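You operate a simulated robot arm through the tools that you are given. There is no shell and no other tool.

You are at the controls of a simulated two-armed robot. One attempt, no reset.

Task
Uncap the spin tester, give it one empty run and cap it again.
Fine: purple cap in the GOOD tray meanwhile; switch on, press START, switch off when it stops, then the cap.

Only the result counts: the job must be done as asked and must still hold three seconds after the hand-in. Knocking over, shifting, dropping, spilling or breaking anything else fails it. A push-on lid holds only when it is set on centred and level and pressed home; a screw cap is set on level and turned clockwise until tight.

Robot
Two 7-joint arms with fingered hands on one trunk that stands fixed in place. Base frame: the origin is at the foot of the trunk, x ahead of it, y to its left, z up; the work surface is at about z = 0.9. Lengths are in m, angles in degrees, forces in N, time in s.
The left shoulder is at [0.034, 0.125, 1.227], the right one opposite. With the tool pointing down near the work surface each hand reaches from about 0.42 to 0.82 m from the base axis, measured 20 degrees to its own side. Payload 4 kg a hand.
Tool frame (each hand has its own): the origin (TCP) lies between the finger pads and is the grasp point; the fingertips stand 0.029 m ahead of it; z points along the fingers, y is the line along which they close. The gripper opens to 0.1 m. The gripper's body begins 0.034 m behind the TCP. The gripper is a hand of 5 fingers: y runs from the thumb to the fingers, the wrist lies at [-0.015, -0.105, -0.177] in the tool frame, and closing takes about 1.5 s.
Orientation is that of the tool frame in the base frame, as a unit quaternion [x, y, z, w]. With the fingers straight down and the wrist toward the robot, the tool's x, y and z point along [0, 1, 0], [1, 0, 0] and [0, 0, -1] of the base frame.

Tools
- The arms move only by the tool nudge_tool. It takes "left_moves", "right_moves" or both (then of equal length, played together; a hand with none holds still); each is a list of rows, each an object (a shift or turn left out is 0, a gripper value left out holds the last) with "offset": the shift along the base's x, y, z in m, a list of three; "turn": the turn, a rotation vector about the base's x, y, z in degrees, a list of three; "hand": the finger opening in m, from 0 to 0.1. In form: [{"offset": [tx, ty, tz], "turn": [rx, ry, rz], "hand": hand}, ...]. A call has 1 to 20 rows; each row shifts and turns the commanded pose from where the row before left it. Each row takes 0.2 s and may step no farther than 0.05 m and 8.6 degrees from the row before; otherwise, or with a gripper value out of range, the whole call is refused. Where a pose cannot be reached the arm comes as near as it can. A force on the tool above 50 N (or 10 N above the force at the start of the call, whichever is more), or a blocked arm, ends the call early, and 0.2 s more pass. The fingers move at their own pace (about 0.045 m/s each) and stop on an object; they squeeze with about 22 N. The grip force told is the motor's: it shows also when the fingers shut on nothing. Time passes only in rows, and 0.2 s behind the last, so rows that do not move let the fingers close. It gives the time, the measured TCP pose, the force on the tool (base axes), the opening and the grip force at its end, in the units of the frame above (readings bear some noise), with the torque about the TCP (base axes, N m) and any sound that the robot's microphone picked up.
- Cameras (640 x 400 px; columns grow to the right, rows downward): "scene" is now at [0.1303, 0.0147, 1.3627]; the picture's right is [0.14, -0.99, 0.00], its down [-0.49, -0.07, -0.87] and it looks along [0.86, 0.12, -0.50] (base axes); focal length 214 px, centre (320, 200). "left" rides on the left gripper at [-0.066, -0.086, -0.121] in its tool frame; the picture's right is [-0.76, -0.31, 0.58], its down [0.59, -0.70, 0.40] and it looks along [0.28, 0.64, 0.71] (tool axes); focal length 247 px, centre (320, 200). "right" rides on the right gripper at [0.066, -0.086, -0.121] in its tool frame; the picture's right is [-0.76, 0.31, -0.58], its down [-0.59, -0.70, 0.40] and it looks along [-0.28, 0.64, 0.71] (tool axes); focal length 247 px, centre (320, 200). There is no depth. A picture from a camera that has moved, and an enlarged one, comes with that camera's place and axes in the base frame and with its lens.
- snapshot(camera): a new picture of that camera. The clock stands still meanwhile.
- slide_trunk(by): slides the trunk up (or, below 0, down) by that many m; the arms and the scene camera ride with it, the base frame stays. It gives what a move gives, with no picture.
- preshape(shape, hand): the hand has 5 fingers and takes this shape, open, in about a second: jaw (thumb against the fingers, like two jaws); tri (thumb and two fingers); tip (a fingertip pinch); poke (one finger out to press); point (the index stretched); flat (the hand flat); cup (the hand cupped); fist (a fist). The gripper value then closes the fingers along that shape, each until it touches; the sizes above hold for jaw. It gives what a move gives, with no picture.
- aim_head(pan, tilt): turns the head with the scene camera to pan (to the left, within 80 degrees either way) and tilt (down, from -29 to 69), counted from straight ahead of the robot. It gives what a move gives.
- enlarge(camera, box): a new picture of the part [left, top, right, bottom] of that camera's present view, enlarged. The clock stands still meanwhile.
- finish_job(): hands the job in; it is judged then, once.

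Nothing tells you positions but the pictures and the camera data. Unless the task says otherwise, let go and move clear before handing in.

The tools are called after "Emit:" by a JSON object that holds its "api" and its "payload". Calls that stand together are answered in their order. nudge_tool: Moves the arms, as the interface text tells. Its arguments: {"type":"object","properties":{"left_moves":{"type":"array","items":{"type":"object","properties":{"offset":{"type":"array","items":{"type":"number"}},"turn":{"type":"array","items":{"type":"number"}},"hand":{"type":"number"}}}},"right_moves":{"type":"array","items":{"type":"object","properties":{"offset":{"type":"array","items":{"type":"number"}},"turn":{"type":"array","items":{"type":"number"}},"hand":{"type":"number"}}}}},"required":[]} The other tools are called the same way: slide_trunk (by) slides the trunk up or down; preshape (shape, hand) gives the hand a shape; aim_head (pan, tilt) turns the head that bears the scene camera; snapshot (camera) takes a picture; enlarge (camera, box) takes an enlarged picture of a part of a camera's view; finish_job () hands the job in.

At the start:

```text
clock: 0.0
left_position: [0.5451, 0.2487, 1.265]
left_tool_rot: [0.707, 0.707, 0.0, 0.001]
left_force: [0.2, -0.4, 0.0]
left_wrist_torque: [0.03, -0.02, 0.03]
left_gripper_width: 0.0999
left_finger_force: 0.1
left_shape: jaw
right_position: [0.5136, -0.0999, 1.211]
right_tool_rot: [0.707, 0.707, 0.001, 0.0]
right_force: [0.4, -0.4, 0.0]
right_wrist_torque: [-0.06, -0.01, 0.02]
right_gripper_width: 0.0998
right_finger_force: 0.0
right_shape: jaw
trunk travel left (down, up): [-0.425, 0.322]
head pan, tilt: [8.2, 29.7]
```

scene: 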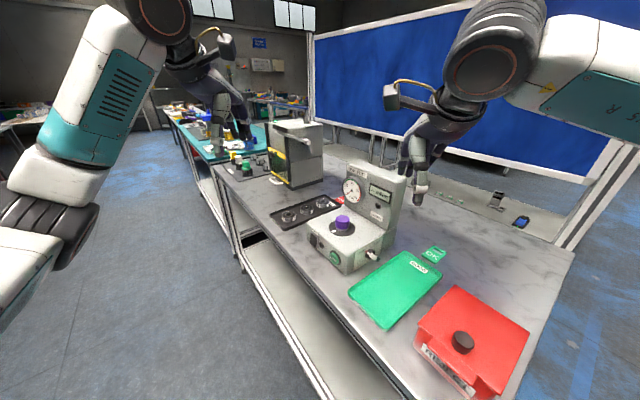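
right: 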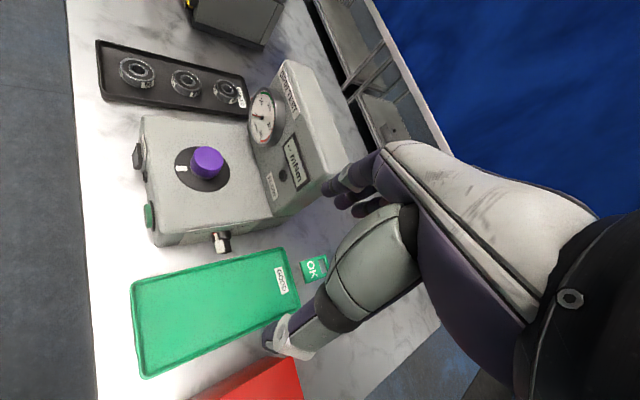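
left: 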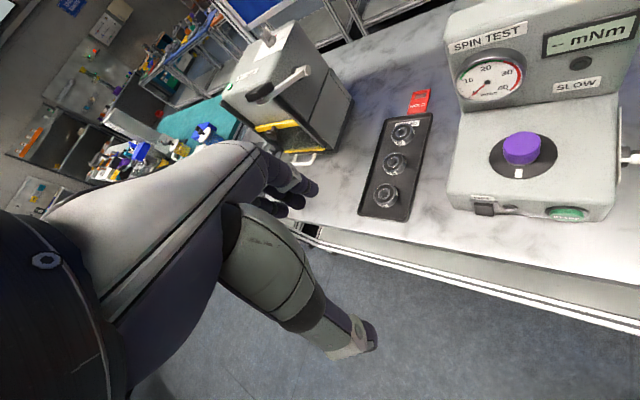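

I see the spin tester with a purple cap in the middle of the bench, the green GOOD tray to its right, a red reject box further right, and a black tray with bearings to its left. First I'll take closer looks to fix positions.

Emit:
{"api": "enlarge", "payload": {"camera": "scene", "box": [260, 140, 460, 300]}}

Emit:
{"api": "enlarge", "payload": {"camera": "right", "box": [80, 40, 360, 280]}}

Emit:
{"api": "enlarge", "payload": {"camera": "left", "box": [420, 0, 640, 240]}}

```text
2.50 times, centred on (360, 220) of scene
camera zoom: at [0.1303, 0.0147, 1.3627], right [0.14, -0.99, 0.0], down [-0.49, -0.07, -0.87], along [0.86, 0.12, -0.5], focal length 536 px, centre (220, 150)
```

zoom: 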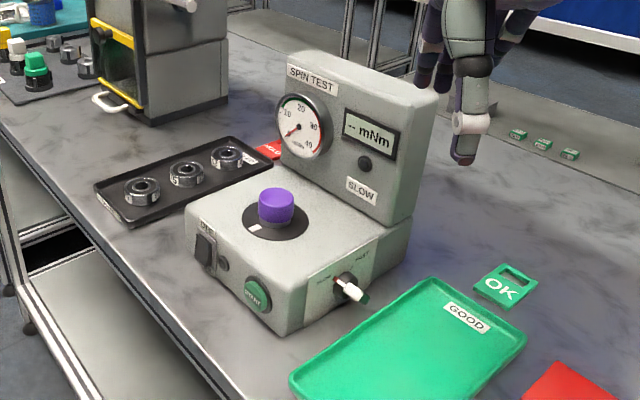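

```text
1.67 times, centred on (220, 160) of right
camera zoom: at [0.4273, -0.0351, 1.3319], right [0.31, -0.76, 0.58], down [-0.7, -0.59, -0.4], along [0.64, -0.28, -0.71], focal length 412 px, centre (487, 267)
```

zoom: 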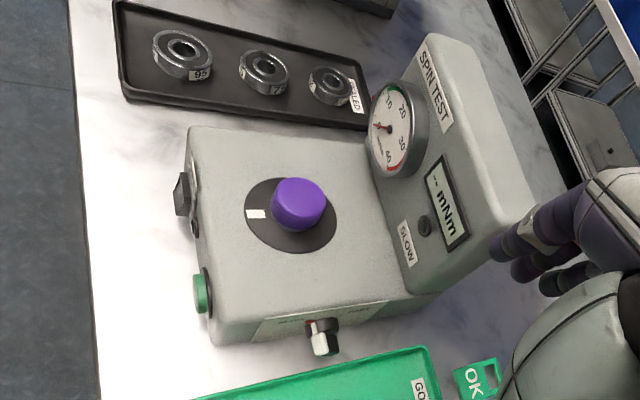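

```text
1.67 times, centred on (530, 120) of left
camera zoom: at [0.4591, 0.1838, 1.3875], right [-0.31, -0.76, -0.58], down [-0.7, 0.59, -0.4], along [0.64, 0.28, -0.71], focal length 412 px, centre (-30, 333)
```

zoom: 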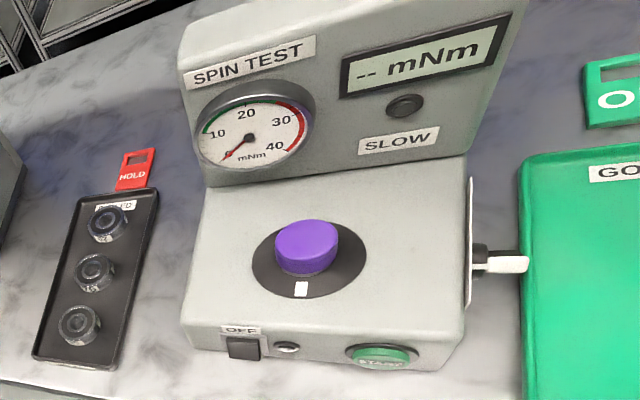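

The tester's front face (rocker switch, lamp, START) points toward −x/+y, with the cap near (0.646, 0.021, 1.01). I'll zoom further on the controls and cap before moving.

Emit:
{"api": "enlarge", "payload": {"camera": "left", "box": [450, 110, 640, 230]}}

Emit:
{"api": "enlarge", "payload": {"camera": "scene", "box": [300, 200, 400, 280]}}

Emit:
{"api": "enlarge", "payload": {"camera": "right", "box": [120, 110, 280, 260]}}

Emit:
{"api": "enlarge", "payload": {"camera": "scene", "box": [340, 0, 560, 220]}}

```text
3.33 times, centred on (545, 170) of left
camera zoom: at [0.4591, 0.1838, 1.3875], right [-0.31, -0.76, -0.58], down [-0.7, 0.59, -0.4], along [0.64, 0.28, -0.71], focal length 823 px, centre (-430, 300)
```

zoom: 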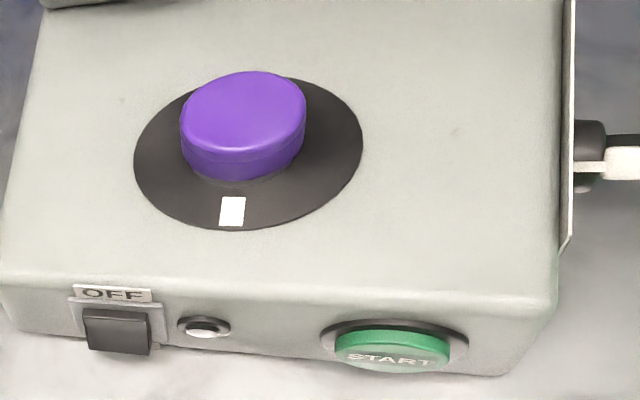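

```text
5.00 times, centred on (350, 240) of scene
camera zoom: at [0.1303, 0.0147, 1.3627], right [0.14, -0.99, 0.0], down [-0.49, -0.07, -0.87], along [0.86, 0.12, -0.5], focal length 1072 px, centre (170, 0)
```

zoom: 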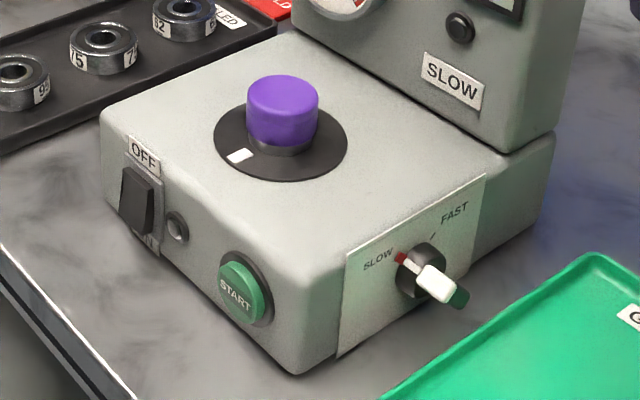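

```text
2.67 times, centred on (200, 185) of right
camera zoom: at [0.4273, -0.0351, 1.3319], right [0.31, -0.76, 0.58], down [-0.7, -0.59, -0.4], along [0.64, -0.28, -0.71], focal length 659 px, centre (640, 240)
```

zoom: 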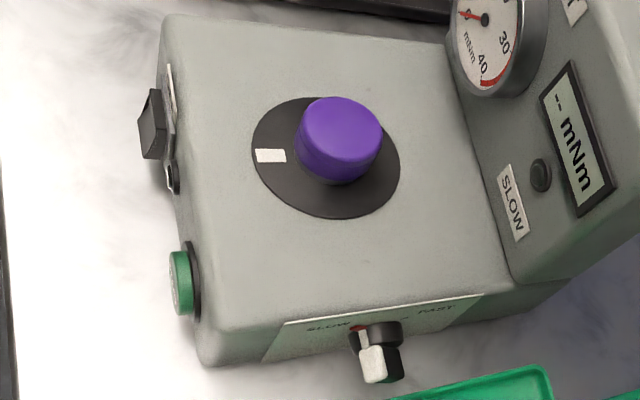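

```text
1.82 times, centred on (450, 110) of scene
camera zoom: at [0.1303, 0.0147, 1.3627], right [0.14, -0.99, 0.0], down [-0.49, -0.07, -0.87], along [0.86, 0.12, -0.5], focal length 390 px, centre (84, 364)
```

zoom: 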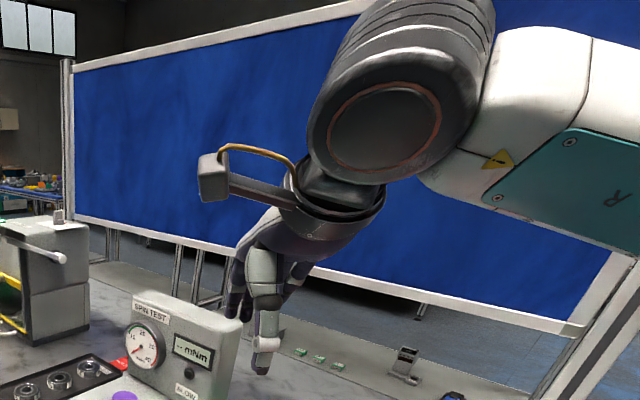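

The cap is a smooth push-on style cap; rocker reads OFF at top and ON at bottom, START is green. I'll bring the right hand above the cap with its closing line parallel to the gauge housing, then check.

Emit:
{"api": "nudge_tool", "payload": {"right_moves": [{"offset": [0.0217, 0.0203, -0.008], "turn": [0, 0, 7.5]}, {"offset": [0.0217, 0.0203, -0.008], "turn": [0, 0, 7.5]}, {"offset": [0.0217, 0.0203, -0.008], "turn": [0, 0, 7.5]}, {"offset": [0.0217, 0.0203, -0.008], "turn": [0, 0, 7.5]}, {"offset": [0.0217, 0.0203, -0.008], "turn": [0, 0, 7.5]}, {"offset": [0.0217, 0.0203, -0.008], "turn": [0, 0, 7.5]}, {}, {}]}}

Emit:
{"api": "snapshot", "payload": {"camera": "right"}}

Emit:
{"api": "snapshot", "payload": {"camera": "scene"}}

Emit:
{"api": "snapshot", "payload": {"camera": "left"}}

```text
clock: 1.8
left_position: [0.5439, 0.2499, 1.2656]
left_tool_rot: [0.708, 0.707, -0.001, 0.0]
left_force: [0.8, -0.2, 0.1]
left_wrist_torque: [0.01, -0.03, -0.02]
left_gripper_width: 0.0997
left_finger_force: 0.1
left_shape: jaw
right_position: [0.637, 0.0156, 1.1662]
right_tool_rot: [0.402, 0.915, 0.0, 0.0]
right_force: [-0.6, 0.7, -0.4]
right_wrist_torque: [0.04, -0.01, 0.02]
right_gripper_width: 0.0997
right_finger_force: 0.0
right_shape: jaw
right hand out of reach, approached as far as the arm can: row 6
trunk travel left (down, up): [-0.425, 0.322]
head pan, tilt: [8.2, 29.7]
```

```text
taken
camera right: at [0.5302, 0.0055, 1.2869], right [0.74, -0.35, 0.58], down [-0.12, -0.91, -0.4], along [0.66, 0.22, -0.71], focal length 247 px, centre (320, 200)
```

right: 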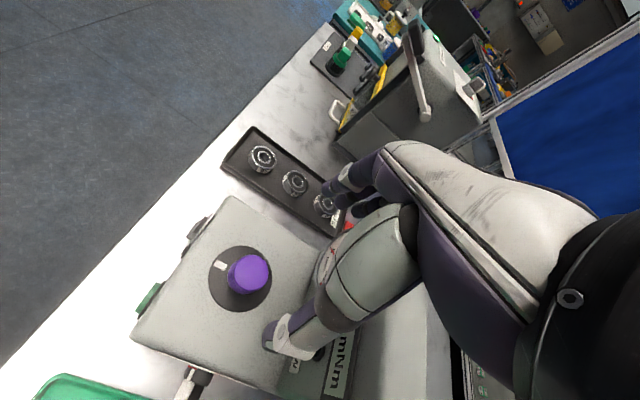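

```text
taken
camera scene: at [0.1304, 0.0148, 1.3626], right [0.14, -0.99, 0.0], down [-0.49, -0.07, -0.87], along [0.86, 0.12, -0.5], focal length 214 px, centre (320, 200)
```

scene: 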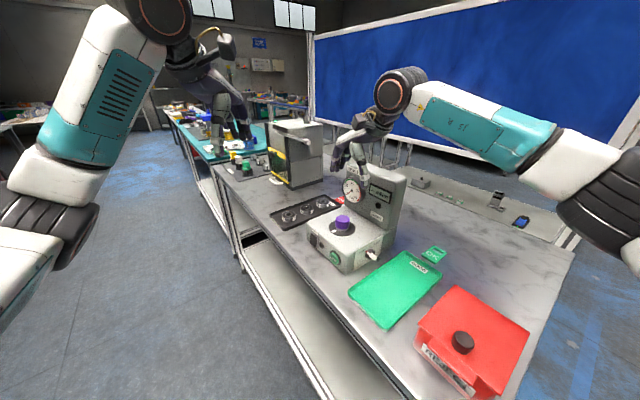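

```text
taken
camera left: at [0.4592, 0.1839, 1.3874], right [-0.31, -0.76, -0.58], down [-0.7, 0.59, -0.4], along [0.64, 0.28, -0.71], focal length 247 px, centre (320, 200)
```

left: 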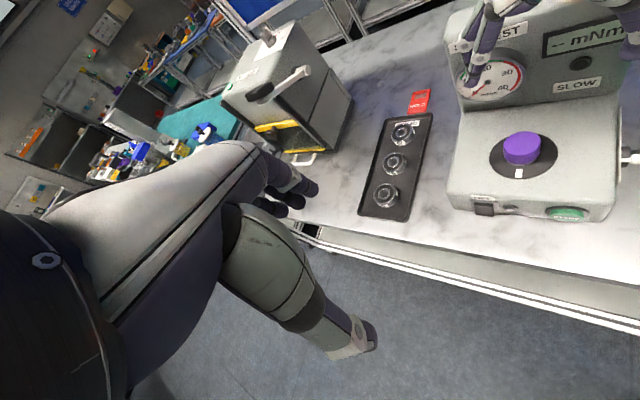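

The right hand sits near above the cap but the 45° turn was slightly beyond its reach. I'll back the turn off by 8° and descend a little, then recheck.

Emit:
{"api": "nudge_tool", "payload": {"right_moves": [{"offset": [0, 0, 0], "turn": [0, 0, -8]}, {"offset": [0, 0, -0.03]}, {"offset": [0, 0, -0.03]}, {}]}}

Emit:
{"api": "snapshot", "payload": {"camera": "right"}}

Emit:
{"api": "enlarge", "payload": {"camera": "scene", "box": [280, 120, 440, 280]}}

Emit:
{"api": "enlarge", "payload": {"camera": "left", "box": [420, 0, 640, 240]}}

```text
clock: 2.8
left_position: [0.5452, 0.2493, 1.2652]
left_tool_rot: [0.707, 0.707, 0.0, -0.001]
left_force: [0.3, -1.2, -0.5]
left_wrist_torque: [0.0, 0.0, 0.0]
left_gripper_width: 0.0999
left_finger_force: 0.1
left_shape: jaw
right_position: [0.6355, 0.0147, 1.1056]
right_tool_rot: [0.446, 0.895, 0.001, 0.001]
right_force: [-0.1, 0.3, -0.1]
right_wrist_torque: [0.03, -0.02, -0.02]
right_gripper_width: 0.0998
right_finger_force: 0.0
right_shape: jaw
trunk travel left (down, up): [-0.425, 0.322]
head pan, tilt: [8.2, 29.7]
```

```text
taken
camera right: at [0.5283, 0.0145, 1.2264], right [0.7, -0.42, 0.58], down [-0.21, -0.89, -0.4], along [0.68, 0.16, -0.71], focal length 247 px, centre (320, 200)
```

right: 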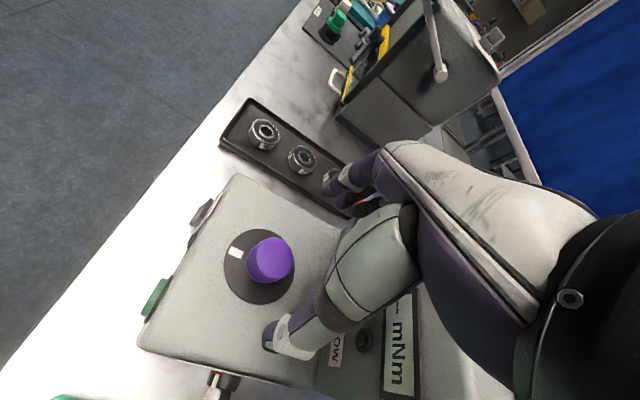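

```text
2.50 times, centred on (360, 200) of scene
camera zoom: at [0.1303, 0.0148, 1.3627], right [0.14, -0.99, 0.0], down [-0.49, -0.07, -0.87], along [0.86, 0.12, -0.5], focal length 536 px, centre (220, 200)
```

zoom: 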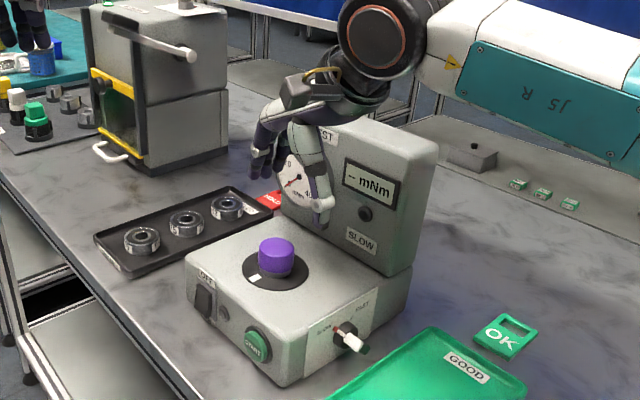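

```text
1.67 times, centred on (530, 120) of left
camera zoom: at [0.4591, 0.1839, 1.3875], right [-0.31, -0.76, -0.58], down [-0.7, 0.59, -0.4], along [0.64, 0.28, -0.71], focal length 412 px, centre (-30, 333)
```

zoom: 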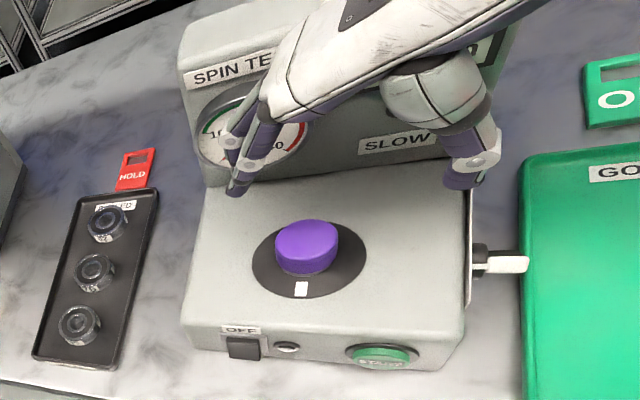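

The hand hangs with fingers either side of the cap, about 8 mm short of centre. I'll centre over (0.643, 0.022) and descend around the cap.

Emit:
{"api": "nudge_tool", "payload": {"right_moves": [{"offset": [0.0068, 0.0075, 0]}, {}, {"offset": [0, 0, -0.02]}, {"offset": [0, 0, -0.02]}, {}, {}]}}

Emit:
{"api": "snapshot", "payload": {"camera": "right"}}

Emit:
{"api": "enlarge", "payload": {"camera": "left", "box": [420, 0, 640, 240]}}

Emit:
{"api": "enlarge", "payload": {"camera": "scene", "box": [300, 160, 400, 260]}}

```text
clock: 4.2
left_position: [0.5452, 0.2493, 1.2653]
left_tool_rot: [0.707, 0.708, 0.0, 0.0]
left_force: [0.5, -0.1, -1.1]
left_wrist_torque: [0.01, -0.01, 0.0]
left_gripper_width: 0.0998
left_finger_force: 0.0
left_shape: jaw
right_position: [0.6426, 0.0228, 1.0658]
right_tool_rot: [0.447, 0.895, 0.0, -0.001]
right_force: [-0.2, -0.5, 0.1]
right_wrist_torque: [0.02, -0.02, 0.0]
right_gripper_width: 0.0998
right_finger_force: 0.0
right_shape: jaw
trunk travel left (down, up): [-0.425, 0.322]
head pan, tilt: [8.2, 29.7]
```

```text
taken
camera right: at [0.5353, 0.0229, 1.1867], right [0.7, -0.42, 0.58], down [-0.21, -0.89, -0.4], along [0.68, 0.16, -0.71], focal length 247 px, centre (320, 200)
```

right: 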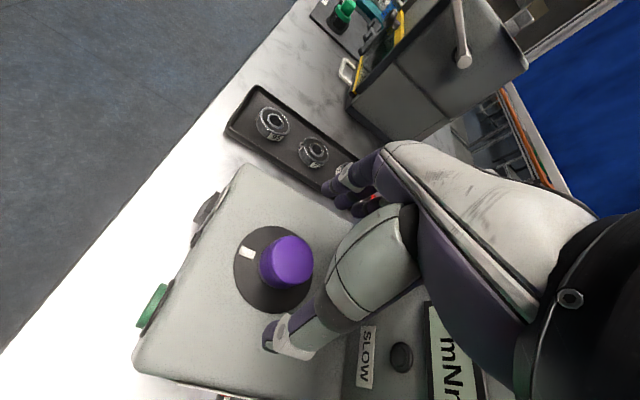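

```text
1.67 times, centred on (530, 120) of left
camera zoom: at [0.4592, 0.1838, 1.3874], right [-0.31, -0.76, -0.58], down [-0.7, 0.59, -0.4], along [0.64, 0.28, -0.71], focal length 412 px, centre (-30, 333)
```

zoom: 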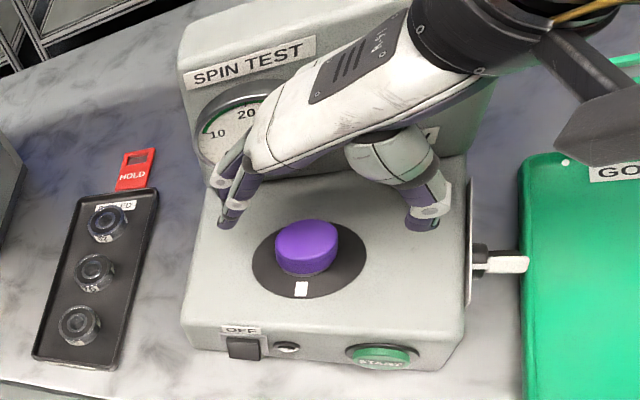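

```text
4.00 times, centred on (350, 210) of scene
camera zoom: at [0.1304, 0.0147, 1.3627], right [0.14, -0.99, 0.0], down [-0.49, -0.07, -0.87], along [0.86, 0.12, -0.5], focal length 858 px, centre (200, 160)
```

zoom: 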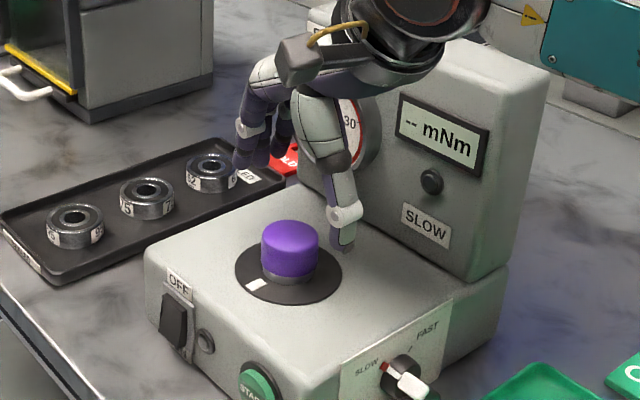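

The fingers straddle the cap and the TCP is centred. I'll descend to tip height just above the disc.

Emit:
{"api": "nudge_tool", "payload": {"right_moves": [{"offset": [0, 0, -0.015]}, {"offset": [0, 0, -0.015]}, {"offset": [0, 0, -0.014]}, {}, {}]}}

Emit:
{"api": "snapshot", "payload": {"camera": "right"}}

Emit:
{"api": "enlarge", "payload": {"camera": "left", "box": [470, 40, 640, 220]}}

Emit:
{"api": "enlarge", "payload": {"camera": "scene", "box": [310, 180, 390, 250]}}

```text
clock: 5.4
left_position: [0.5446, 0.2495, 1.2659]
left_tool_rot: [0.707, 0.707, 0.0, -0.001]
left_force: [0.7, 0.1, 0.8]
left_wrist_torque: [-0.01, -0.01, -0.02]
left_gripper_width: 0.0999
left_finger_force: 0.0
left_shape: jaw
right_position: [0.6414, 0.0227, 1.0216]
right_tool_rot: [0.447, 0.895, -0.001, -0.001]
right_force: [-0.2, 0.4, -0.1]
right_wrist_torque: [-0.04, 0.0, 0.02]
right_gripper_width: 0.0997
right_finger_force: 0.0
right_shape: jaw
trunk travel left (down, up): [-0.425, 0.322]
head pan, tilt: [8.2, 29.7]
```

```text
taken
camera right: at [0.5343, 0.0223, 1.1426], right [0.7, -0.42, 0.58], down [-0.21, -0.89, -0.4], along [0.68, 0.16, -0.71], focal length 247 px, centre (320, 200)
```

right: 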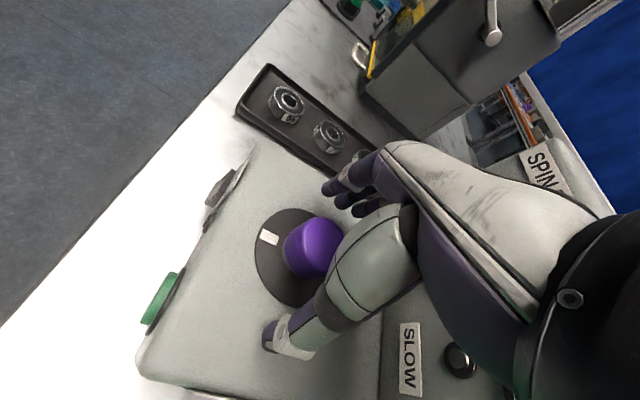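

```text
2.22 times, centred on (555, 130) of left
camera zoom: at [0.4592, 0.1838, 1.3874], right [-0.31, -0.76, -0.58], down [-0.7, 0.59, -0.4], along [0.64, 0.28, -0.71], focal length 549 px, centre (-202, 356)
```

zoom: 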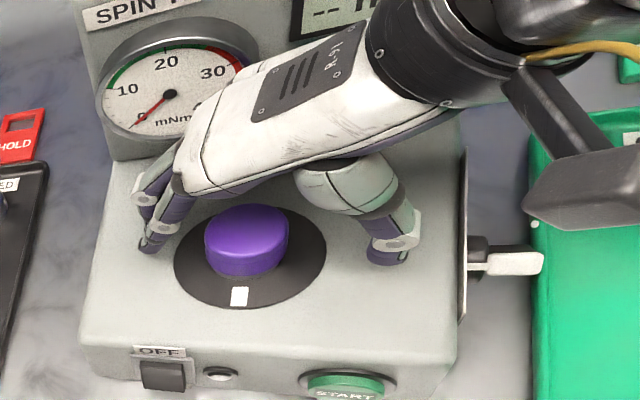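

```text
5.71 times, centred on (350, 215) of scene
camera zoom: at [0.1304, 0.0147, 1.3627], right [0.14, -0.99, 0.0], down [-0.49, -0.07, -0.87], along [0.86, 0.12, -0.5], focal length 1226 px, centre (149, 114)
```

zoom: 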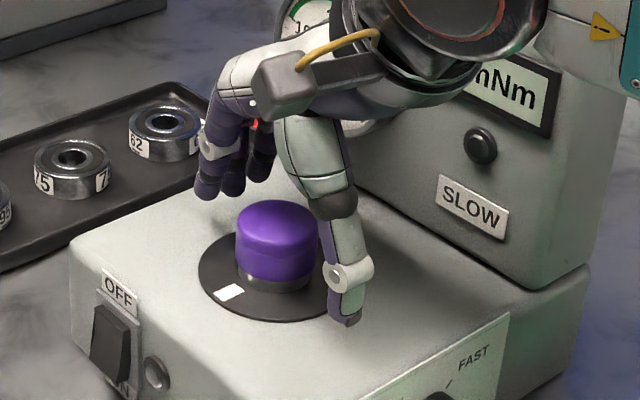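

Thumb and index straddle the cap, all still and force-free. I'll lower 4 mm more and close on the cap.

Emit:
{"api": "nudge_tool", "payload": {"right_moves": [{"offset": [0, 0, -0.004]}, {"hand": 0.02}, {"hand": 0.02}, {"hand": 0.02}, {"hand": 0.02}, {"hand": 0.02}, {"hand": 0.02}, {"hand": 0.02}]}}

Emit:
{"api": "snapshot", "payload": {"camera": "right"}}

Emit:
{"api": "enlarge", "payload": {"camera": "left", "box": [470, 40, 640, 220]}}

Emit:
{"api": "enlarge", "payload": {"camera": "scene", "box": [310, 180, 390, 250]}}

```text
clock: 7.2
left_position: [0.5451, 0.2506, 1.2649]
left_tool_rot: [0.707, 0.707, 0.0, 0.0]
left_force: [0.0, -0.3, 0.0]
left_wrist_torque: [-0.01, 0.01, 0.03]
left_gripper_width: 0.0999
left_finger_force: 0.1
left_shape: jaw
right_position: [0.6433, 0.0228, 1.0191]
right_tool_rot: [0.446, 0.895, 0.0, -0.001]
right_force: [2.7, 3.5, 0.4]
right_wrist_torque: [0.07, -0.11, 0.06]
right_gripper_width: 0.0314
right_finger_force: 21.6
right_shape: jaw
trunk travel left (down, up): [-0.425, 0.322]
head pan, tilt: [8.2, 29.7]
```

```text
taken
camera right: at [0.5348, 0.0233, 1.1387], right [0.7, -0.42, 0.58], down [-0.21, -0.89, -0.4], along [0.68, 0.16, -0.71], focal length 247 px, centre (320, 200)
```

right: 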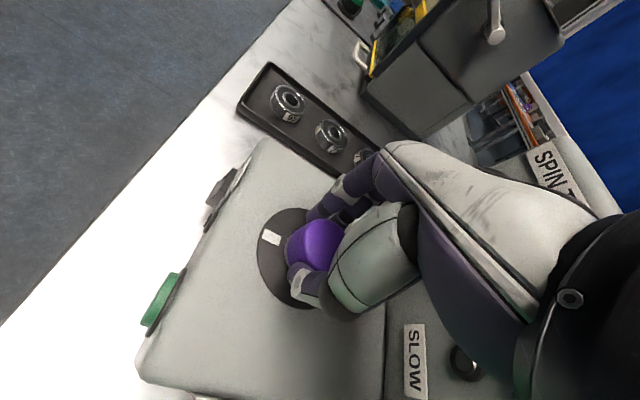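

```text
2.22 times, centred on (555, 130) of left
camera zoom: at [0.4595, 0.1843, 1.3873], right [-0.31, -0.76, -0.58], down [-0.7, 0.59, -0.4], along [0.64, 0.28, -0.71], focal length 549 px, centre (-202, 356)
```

zoom: 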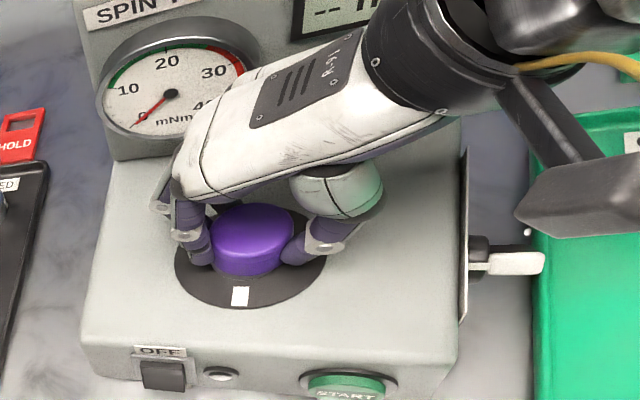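

```text
5.71 times, centred on (350, 215) of scene
camera zoom: at [0.1307, 0.0151, 1.3626], right [0.14, -0.99, 0.0], down [-0.49, -0.07, -0.87], along [0.86, 0.12, -0.5], focal length 1226 px, centre (149, 114)
```

zoom: 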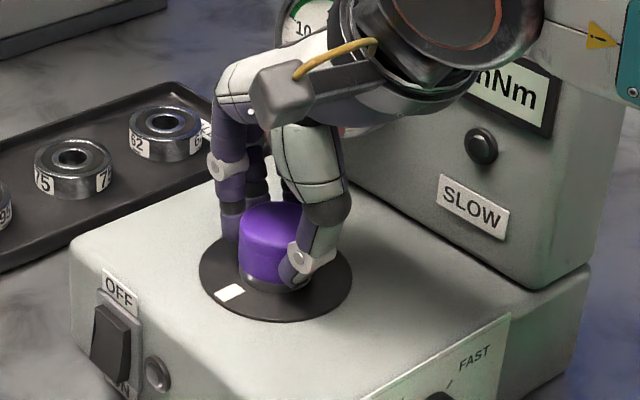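

The cap is gripped (opening 0.031), but it looks a bit forward of the finger line. Let me zoom in before lifting.

Emit:
{"api": "enlarge", "payload": {"camera": "right", "box": [240, 170, 400, 330]}}

Emit:
{"api": "enlarge", "payload": {"camera": "left", "box": [510, 80, 600, 170]}}

```text
2.50 times, centred on (320, 250) of right
camera zoom: at [0.5348, 0.0233, 1.1387], right [0.7, -0.42, 0.58], down [-0.21, -0.89, -0.4], along [0.68, 0.16, -0.71], focal length 617 px, centre (320, 75)
```

zoom: 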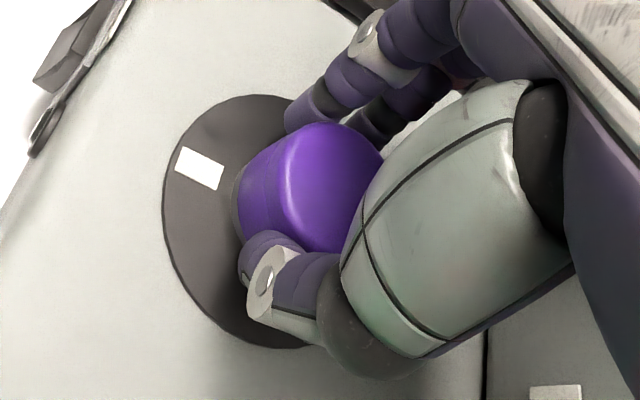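

```text
4.44 times, centred on (555, 125) of left
camera zoom: at [0.4595, 0.1843, 1.3873], right [-0.31, -0.76, -0.58], down [-0.7, 0.59, -0.4], along [0.64, 0.28, -0.71], focal length 1098 px, centre (-724, 533)
```

zoom: 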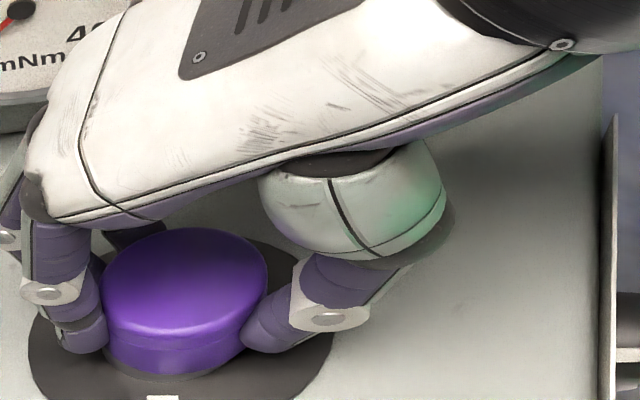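

The thumb, index and middle finger wrap the cap well. I'll try a gentle straight pull upward and watch the force.

Emit:
{"api": "nudge_tool", "payload": {"right_moves": [{"offset": [0, 0, 0.003]}, {"offset": [0, 0, 0.003]}, {}]}}

Emit:
{"api": "enlarge", "payload": {"camera": "scene", "box": [310, 180, 390, 250]}}

```text
clock: 8.0
left_position: [0.5441, 0.2492, 1.2661]
left_tool_rot: [0.707, 0.707, 0.0, 0.0]
left_force: [0.5, 0.4, -0.3]
left_wrist_torque: [-0.04, 0.0, -0.01]
left_gripper_width: 0.0997
left_finger_force: 0.0
left_shape: jaw
right_position: [0.6429, 0.0221, 1.024]
right_tool_rot: [0.447, 0.895, 0.0, -0.001]
right_force: [0.0, 1.9, 0.4]
right_wrist_torque: [0.05, 0.0, -0.01]
right_gripper_width: 0.0315
right_finger_force: 22.4
right_shape: jaw
trunk travel left (down, up): [-0.425, 0.322]
head pan, tilt: [8.2, 29.7]
```

```text
5.71 times, centred on (350, 215) of scene
camera zoom: at [0.1304, 0.0149, 1.3627], right [0.14, -0.99, 0.0], down [-0.49, -0.07, -0.87], along [0.86, 0.12, -0.5], focal length 1226 px, centre (149, 114)
```

zoom: 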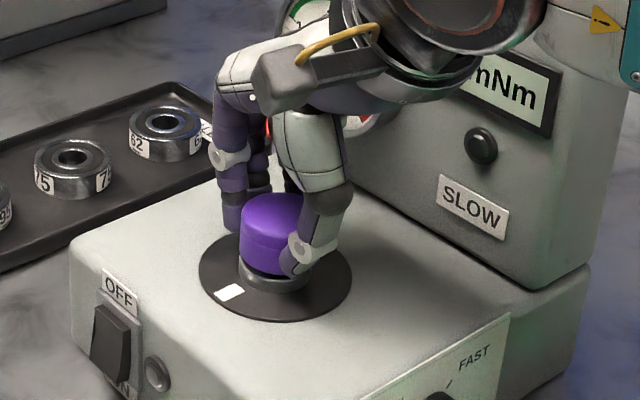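

The cap came free with practically no pull — it's a push-on cap. I'll lift it well clear of the housing and carry it over the GOOD tray (centre about (0.525, −0.13)).

Emit:
{"api": "nudge_tool", "payload": {"right_moves": [{"offset": [0, 0, 0.01]}, {"offset": [0, 0, 0.03]}, {"offset": [0, 0, 0.04]}, {"offset": [0, 0, 0.04]}, {"offset": [0, 0, 0.04]}, {}, {"offset": [-0.0203, -0.0245, 0], "turn": [0, 0, -7.5]}, {"offset": [-0.0203, -0.0245, 0], "turn": [0, 0, -7.5]}, {"offset": [-0.0203, -0.0245, 0], "turn": [0, 0, -7.5]}, {"offset": [-0.0203, -0.0245, 0], "turn": [0, 0, -7.5]}, {"offset": [-0.0203, -0.0245, 0], "turn": [0, 0, -7.5]}, {"offset": [-0.0203, -0.0245, 0], "turn": [0, 0, -7.5]}, {}]}}

Emit:
{"api": "snapshot", "payload": {"camera": "scene"}}

Emit:
{"api": "snapshot", "payload": {"camera": "right"}}

Emit:
{"api": "snapshot", "payload": {"camera": "left"}}

```text
clock: 10.8
left_position: [0.5444, 0.2493, 1.266]
left_tool_rot: [0.707, 0.707, 0.0, -0.001]
left_force: [0.3, 0.6, -0.2]
left_wrist_torque: [0.01, 0.01, 0.02]
left_gripper_width: 0.1002
left_finger_force: 0.0
left_shape: jaw
right_position: [0.5202, -0.1249, 1.1834]
right_tool_rot: [0.755, 0.656, 0.0, 0.0]
right_force: [0.8, -0.3, -0.8]
right_wrist_torque: [-0.02, 0.02, 0.0]
right_gripper_width: 0.0317
right_finger_force: 22.0
right_shape: jaw
trunk travel left (down, up): [-0.425, 0.322]
head pan, tilt: [8.2, 29.7]
```

```text
taken
camera scene: at [0.1306, 0.015, 1.3626], right [0.14, -0.99, 0.0], down [-0.49, -0.07, -0.87], along [0.86, 0.12, -0.5], focal length 214 px, centre (320, 200)
```

scene: 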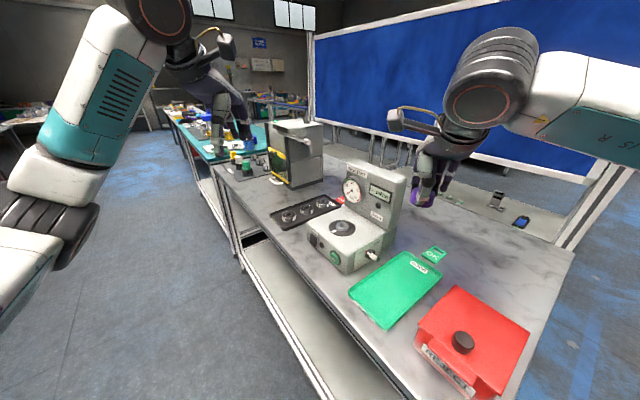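

```text
taken
camera right: at [0.4449, -0.0484, 1.3036], right [0.2, -0.79, 0.58], down [-0.78, -0.48, -0.4], along [0.59, -0.37, -0.71], focal length 247 px, centre (320, 200)
```

right: 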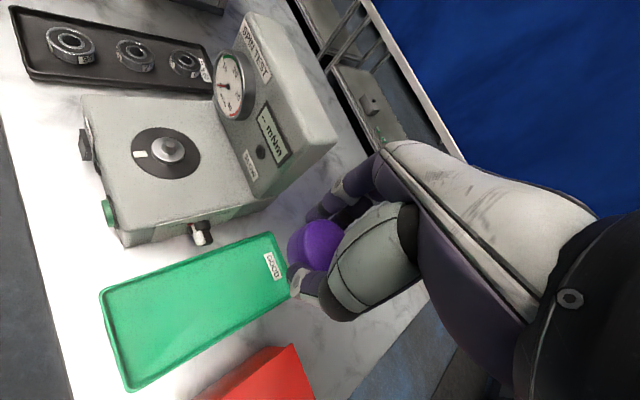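

```text
taken
camera left: at [0.4594, 0.1842, 1.3873], right [-0.31, -0.76, -0.58], down [-0.7, 0.59, -0.4], along [0.64, 0.28, -0.71], focal length 247 px, centre (320, 200)
```

left: 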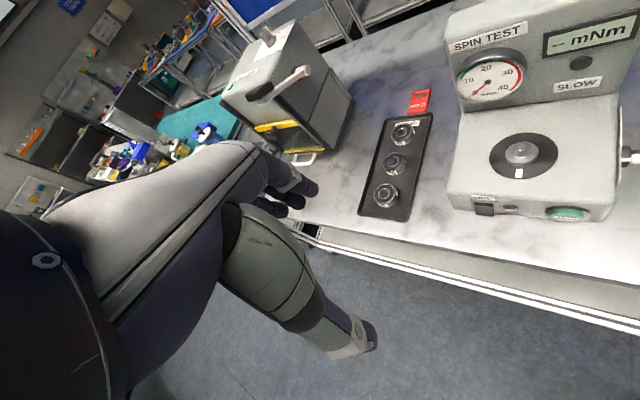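

The cap is held over the tray's centre and the bare spindle hub is now visible. I'll lower toward the tray floor.

Emit:
{"api": "nudge_tool", "payload": {"right_moves": [{"offset": [0, 0, -0.03]}, {"offset": [0, 0, -0.03]}, {"offset": [0, 0, -0.03]}, {"offset": [0, 0, -0.03]}, {"offset": [0, 0, -0.03]}, {"offset": [0, 0, -0.03]}, {"offset": [0, 0, -0.03]}, {}, {}]}}

Emit:
{"api": "enlarge", "payload": {"camera": "scene", "box": [340, 200, 480, 340]}}

Emit:
{"api": "snapshot", "payload": {"camera": "right"}}

```text
clock: 12.8
left_position: [0.5453, 0.2494, 1.2651]
left_tool_rot: [0.707, 0.707, 0.0, -0.001]
left_force: [-0.4, 0.5, 0.1]
left_wrist_torque: [0.0, 0.01, 0.03]
left_gripper_width: 0.0999
left_finger_force: 0.1
left_shape: jaw
right_position: [0.5219, -0.1233, 0.9744]
right_tool_rot: [0.755, 0.656, 0.001, 0.0]
right_force: [0.5, 0.3, -0.4]
right_wrist_torque: [0.02, 0.0, -0.01]
right_gripper_width: 0.0313
right_finger_force: 22.1
right_shape: jaw
trunk travel left (down, up): [-0.425, 0.322]
head pan, tilt: [8.2, 29.7]
```

```text
2.86 times, centred on (410, 270) of scene
camera zoom: at [0.1304, 0.0147, 1.3627], right [0.14, -0.99, 0.0], down [-0.49, -0.07, -0.87], along [0.86, 0.12, -0.5], focal length 613 px, centre (63, 0)
```

zoom: 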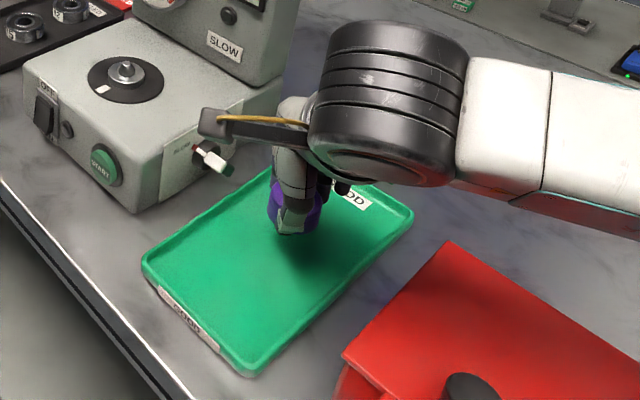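

```text
taken
camera right: at [0.4461, -0.0468, 1.0947], right [0.2, -0.79, 0.58], down [-0.78, -0.49, -0.4], along [0.6, -0.37, -0.71], focal length 247 px, centre (320, 200)
```

right: 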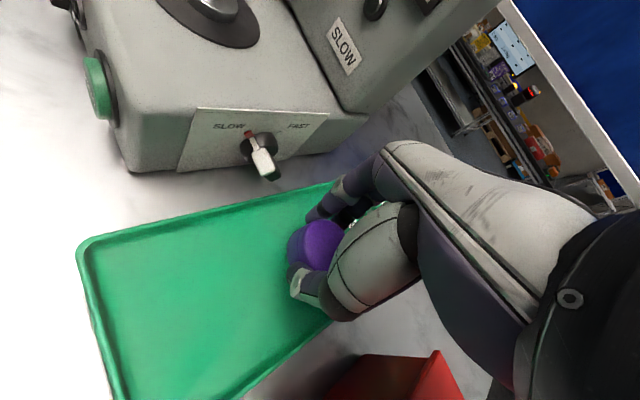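

The cap is hovering ~3 cm over the tray floor. Lowering slowly now to feel contact.

Emit:
{"api": "nudge_tool", "payload": {"right_moves": [{"offset": [0, 0, -0.006]}, {"offset": [0, 0, -0.006]}, {"offset": [0, 0, -0.006]}, {"offset": [0, 0, -0.003]}, {}]}}

Emit:
{"api": "enlarge", "payload": {"camera": "scene", "box": [360, 220, 440, 300]}}

```text
clock: 14.0
left_position: [0.544, 0.2494, 1.2654]
left_tool_rot: [0.707, 0.707, 0.0, 0.0]
left_force: [0.6, 0.4, -0.8]
left_wrist_torque: [-0.02, -0.01, -0.02]
left_gripper_width: 0.0996
left_finger_force: 0.0
left_shape: jaw
right_position: [0.5211, -0.1247, 0.9535]
right_tool_rot: [0.755, 0.656, -0.001, 0.0]
right_force: [1.0, -0.5, 0.0]
right_wrist_torque: [0.0, 0.0, 0.0]
right_gripper_width: 0.0312
right_finger_force: 21.6
right_shape: jaw
trunk travel left (down, up): [-0.425, 0.322]
head pan, tilt: [8.2, 29.7]
```

```text
5.00 times, centred on (400, 260) of scene
camera zoom: at [0.1303, 0.0147, 1.3627], right [0.14, -0.99, 0.0], down [-0.49, -0.07, -0.87], along [0.86, 0.12, -0.5], focal length 1072 px, centre (-80, -100)
```

zoom: 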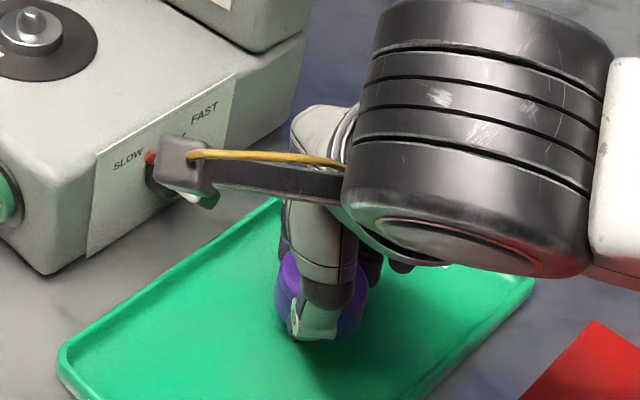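

Emit:
{"api": "nudge_tool", "payload": {"right_moves": [{"offset": [0, 0, -0.003]}, {"offset": [0, 0, -0.003]}, {}]}}

Emit:
{"api": "enlarge", "payload": {"camera": "right", "box": [240, 170, 400, 330]}}

```text
clock: 14.8
left_position: [0.5438, 0.2496, 1.2659]
left_tool_rot: [0.707, 0.707, 0.001, 0.0]
left_force: [-0.7, -0.8, -0.1]
left_wrist_torque: [0.01, 0.0, 0.01]
left_gripper_width: 0.0998
left_finger_force: 0.1
left_shape: jaw
right_position: [0.5204, -0.1235, 0.9474]
right_tool_rot: [0.755, 0.656, 0.0, 0.0]
right_force: [-0.4, 0.3, 0.1]
right_wrist_torque: [0.01, 0.01, 0.0]
right_gripper_width: 0.0312
right_finger_force: 21.9
right_shape: jaw
trunk travel left (down, up): [-0.425, 0.322]
head pan, tilt: [8.2, 29.7]
```

```text
2.50 times, centred on (320, 250) of right
camera zoom: at [0.4446, -0.048, 1.0677], right [0.2, -0.79, 0.58], down [-0.78, -0.49, -0.4], along [0.6, -0.37, -0.71], focal length 617 px, centre (320, 75)
```

zoom: 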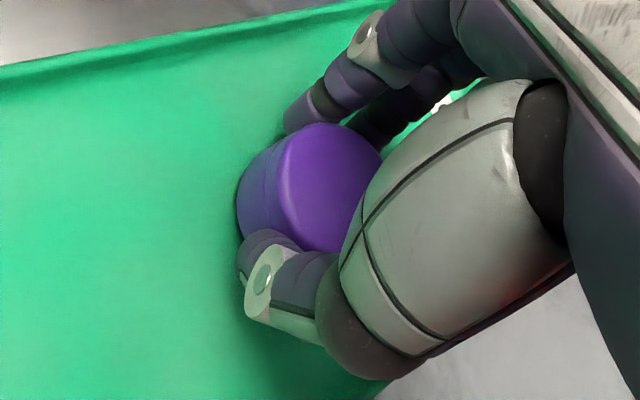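

No contact yet; continuing down in small steps.

Emit:
{"api": "nudge_tool", "payload": {"right_moves": [{"offset": [0, 0, -0.0025]}, {"offset": [0, 0, -0.0025]}, {}]}}

Emit:
{"api": "enlarge", "payload": {"camera": "right", "box": [240, 170, 400, 330]}}

```text
clock: 15.6
left_position: [0.5445, 0.2498, 1.2654]
left_tool_rot: [0.707, 0.708, 0.0, 0.001]
left_force: [-0.2, 0.1, 0.6]
left_wrist_torque: [-0.01, -0.02, -0.01]
left_gripper_width: 0.0997
left_finger_force: 0.0
left_shape: jaw
right_position: [0.5202, -0.1259, 0.9428]
right_tool_rot: [0.755, 0.655, -0.001, 0.0]
right_force: [0.8, 0.1, -0.8]
right_wrist_torque: [0.01, 0.0, 0.0]
right_gripper_width: 0.0315
right_finger_force: 22.5
right_shape: jaw
trunk travel left (down, up): [-0.425, 0.322]
head pan, tilt: [8.2, 29.7]
```

```text
2.50 times, centred on (320, 250) of right
camera zoom: at [0.4446, -0.0485, 1.0629], right [0.2, -0.79, 0.58], down [-0.78, -0.49, -0.4], along [0.6, -0.37, -0.71], focal length 617 px, centre (320, 75)
```

zoom: 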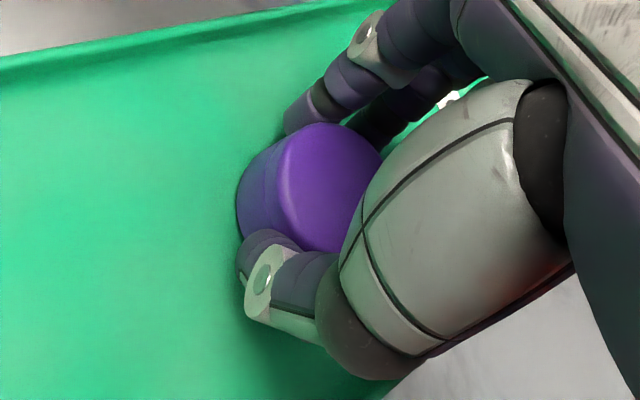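

Emit:
{"api": "nudge_tool", "payload": {"right_moves": [{"offset": [0, 0, -0.002]}, {"offset": [0, 0, -0.002]}, {}]}}

```text
clock: 16.4
left_position: [0.5448, 0.2502, 1.2645]
left_tool_rot: [0.707, 0.707, 0.0, 0.001]
left_force: [-0.1, -0.8, 0.0]
left_wrist_torque: [0.01, -0.03, 0.03]
left_gripper_width: 0.0999
left_finger_force: 0.2
left_shape: jaw
right_position: [0.5206, -0.1244, 0.9379]
right_tool_rot: [0.754, 0.656, 0.0, 0.0]
right_force: [0.6, -0.1, 1.1]
right_wrist_torque: [0.02, -0.03, 0.02]
right_gripper_width: 0.0311
right_finger_force: 21.8
right_shape: jaw
trunk travel left (down, up): [-0.425, 0.322]
head pan, tilt: [8.2, 29.7]
```

Emit:
{"api": "nudge_tool", "payload": {"right_moves": [{"offset": [0, 0, -0.0015]}, {}]}}

Emit:
{"api": "enlarge", "payload": {"camera": "right", "box": [240, 170, 400, 330]}}

```text
clock: 17.0
left_position: [0.5436, 0.2498, 1.2658]
left_tool_rot: [0.707, 0.707, -0.001, 0.0]
left_force: [0.3, 0.1, -0.5]
left_wrist_torque: [0.02, 0.01, 0.01]
left_gripper_width: 0.0998
left_finger_force: 0.0
left_shape: jaw
right_position: [0.5212, -0.1254, 0.9389]
right_tool_rot: [0.755, 0.656, 0.0, 0.001]
right_force: [-0.8, -0.5, 6.6]
right_wrist_torque: [-0.03, -0.01, -0.01]
right_gripper_width: 0.0317
right_finger_force: 21.7
right_shape: jaw
trunk travel left (down, up): [-0.425, 0.322]
head pan, tilt: [8.2, 29.7]
```

```text
2.50 times, centred on (320, 250) of right
camera zoom: at [0.4444, -0.0485, 1.0582], right [0.2, -0.79, 0.58], down [-0.78, -0.48, -0.4], along [0.6, -0.37, -0.71], focal length 617 px, centre (320, 75)
```

zoom: 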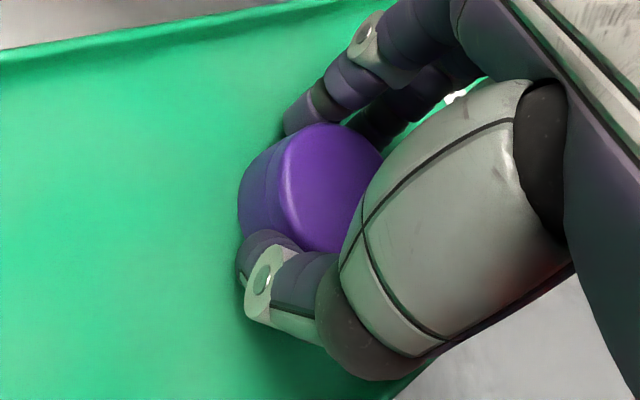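

Contact with the tray floor (6.6 N). I'll relieve the press slightly and open the fingers, then rise straight up.

Emit:
{"api": "nudge_tool", "payload": {"right_moves": [{"offset": [0, 0, 0.001]}, {"hand": 0.045}, {"hand": 0.06}, {"hand": 0.08}, {"hand": 0.09}, {"hand": 0.09}, {"hand": 0.09}]}}

Emit:
{"api": "snapshot", "payload": {"camera": "right"}}

Emit:
{"api": "enlarge", "payload": {"camera": "scene", "box": [340, 200, 480, 340]}}

```text
clock: 18.6
left_position: [0.5439, 0.2489, 1.2668]
left_tool_rot: [0.707, 0.707, 0.0, 0.0]
left_force: [0.3, -0.2, -0.7]
left_wrist_torque: [0.0, -0.02, 0.0]
left_gripper_width: 0.0998
left_finger_force: 0.0
left_shape: jaw
right_position: [0.5209, -0.1263, 0.9373]
right_tool_rot: [0.755, 0.656, 0.001, 0.001]
right_force: [0.1, -0.6, 0.0]
right_wrist_torque: [0.02, -0.01, -0.02]
right_gripper_width: 0.0895
right_finger_force: 0.0
right_shape: jaw
trunk travel left (down, up): [-0.425, 0.322]
head pan, tilt: [8.2, 29.7]
```

```text
taken
camera right: at [0.4445, -0.0489, 1.0582], right [0.2, -0.79, 0.58], down [-0.78, -0.49, -0.4], along [0.6, -0.37, -0.71], focal length 247 px, centre (320, 200)
```

right: 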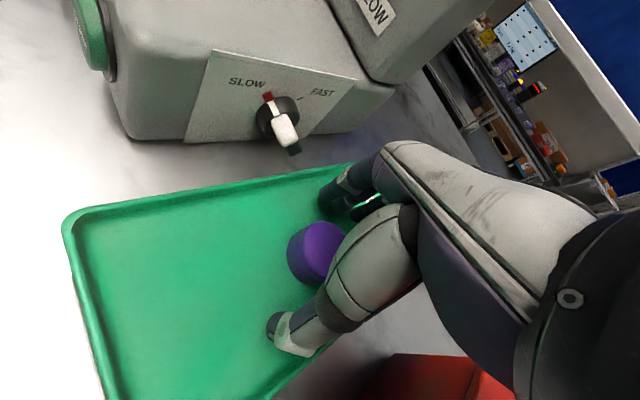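

```text
2.86 times, centred on (410, 270) of scene
camera zoom: at [0.1302, 0.0147, 1.3627], right [0.14, -0.99, 0.0], down [-0.49, -0.07, -0.87], along [0.86, 0.12, -0.5], focal length 613 px, centre (63, 0)
```

zoom: 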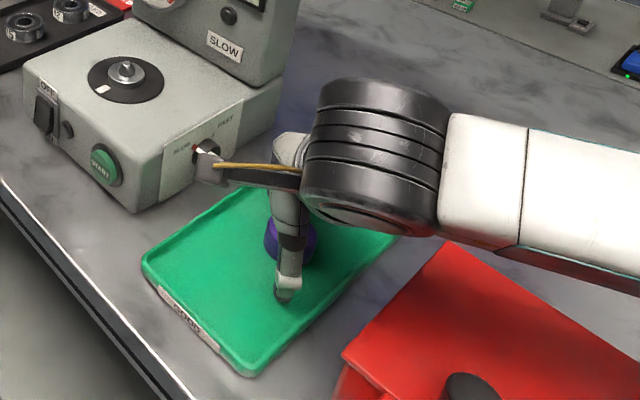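

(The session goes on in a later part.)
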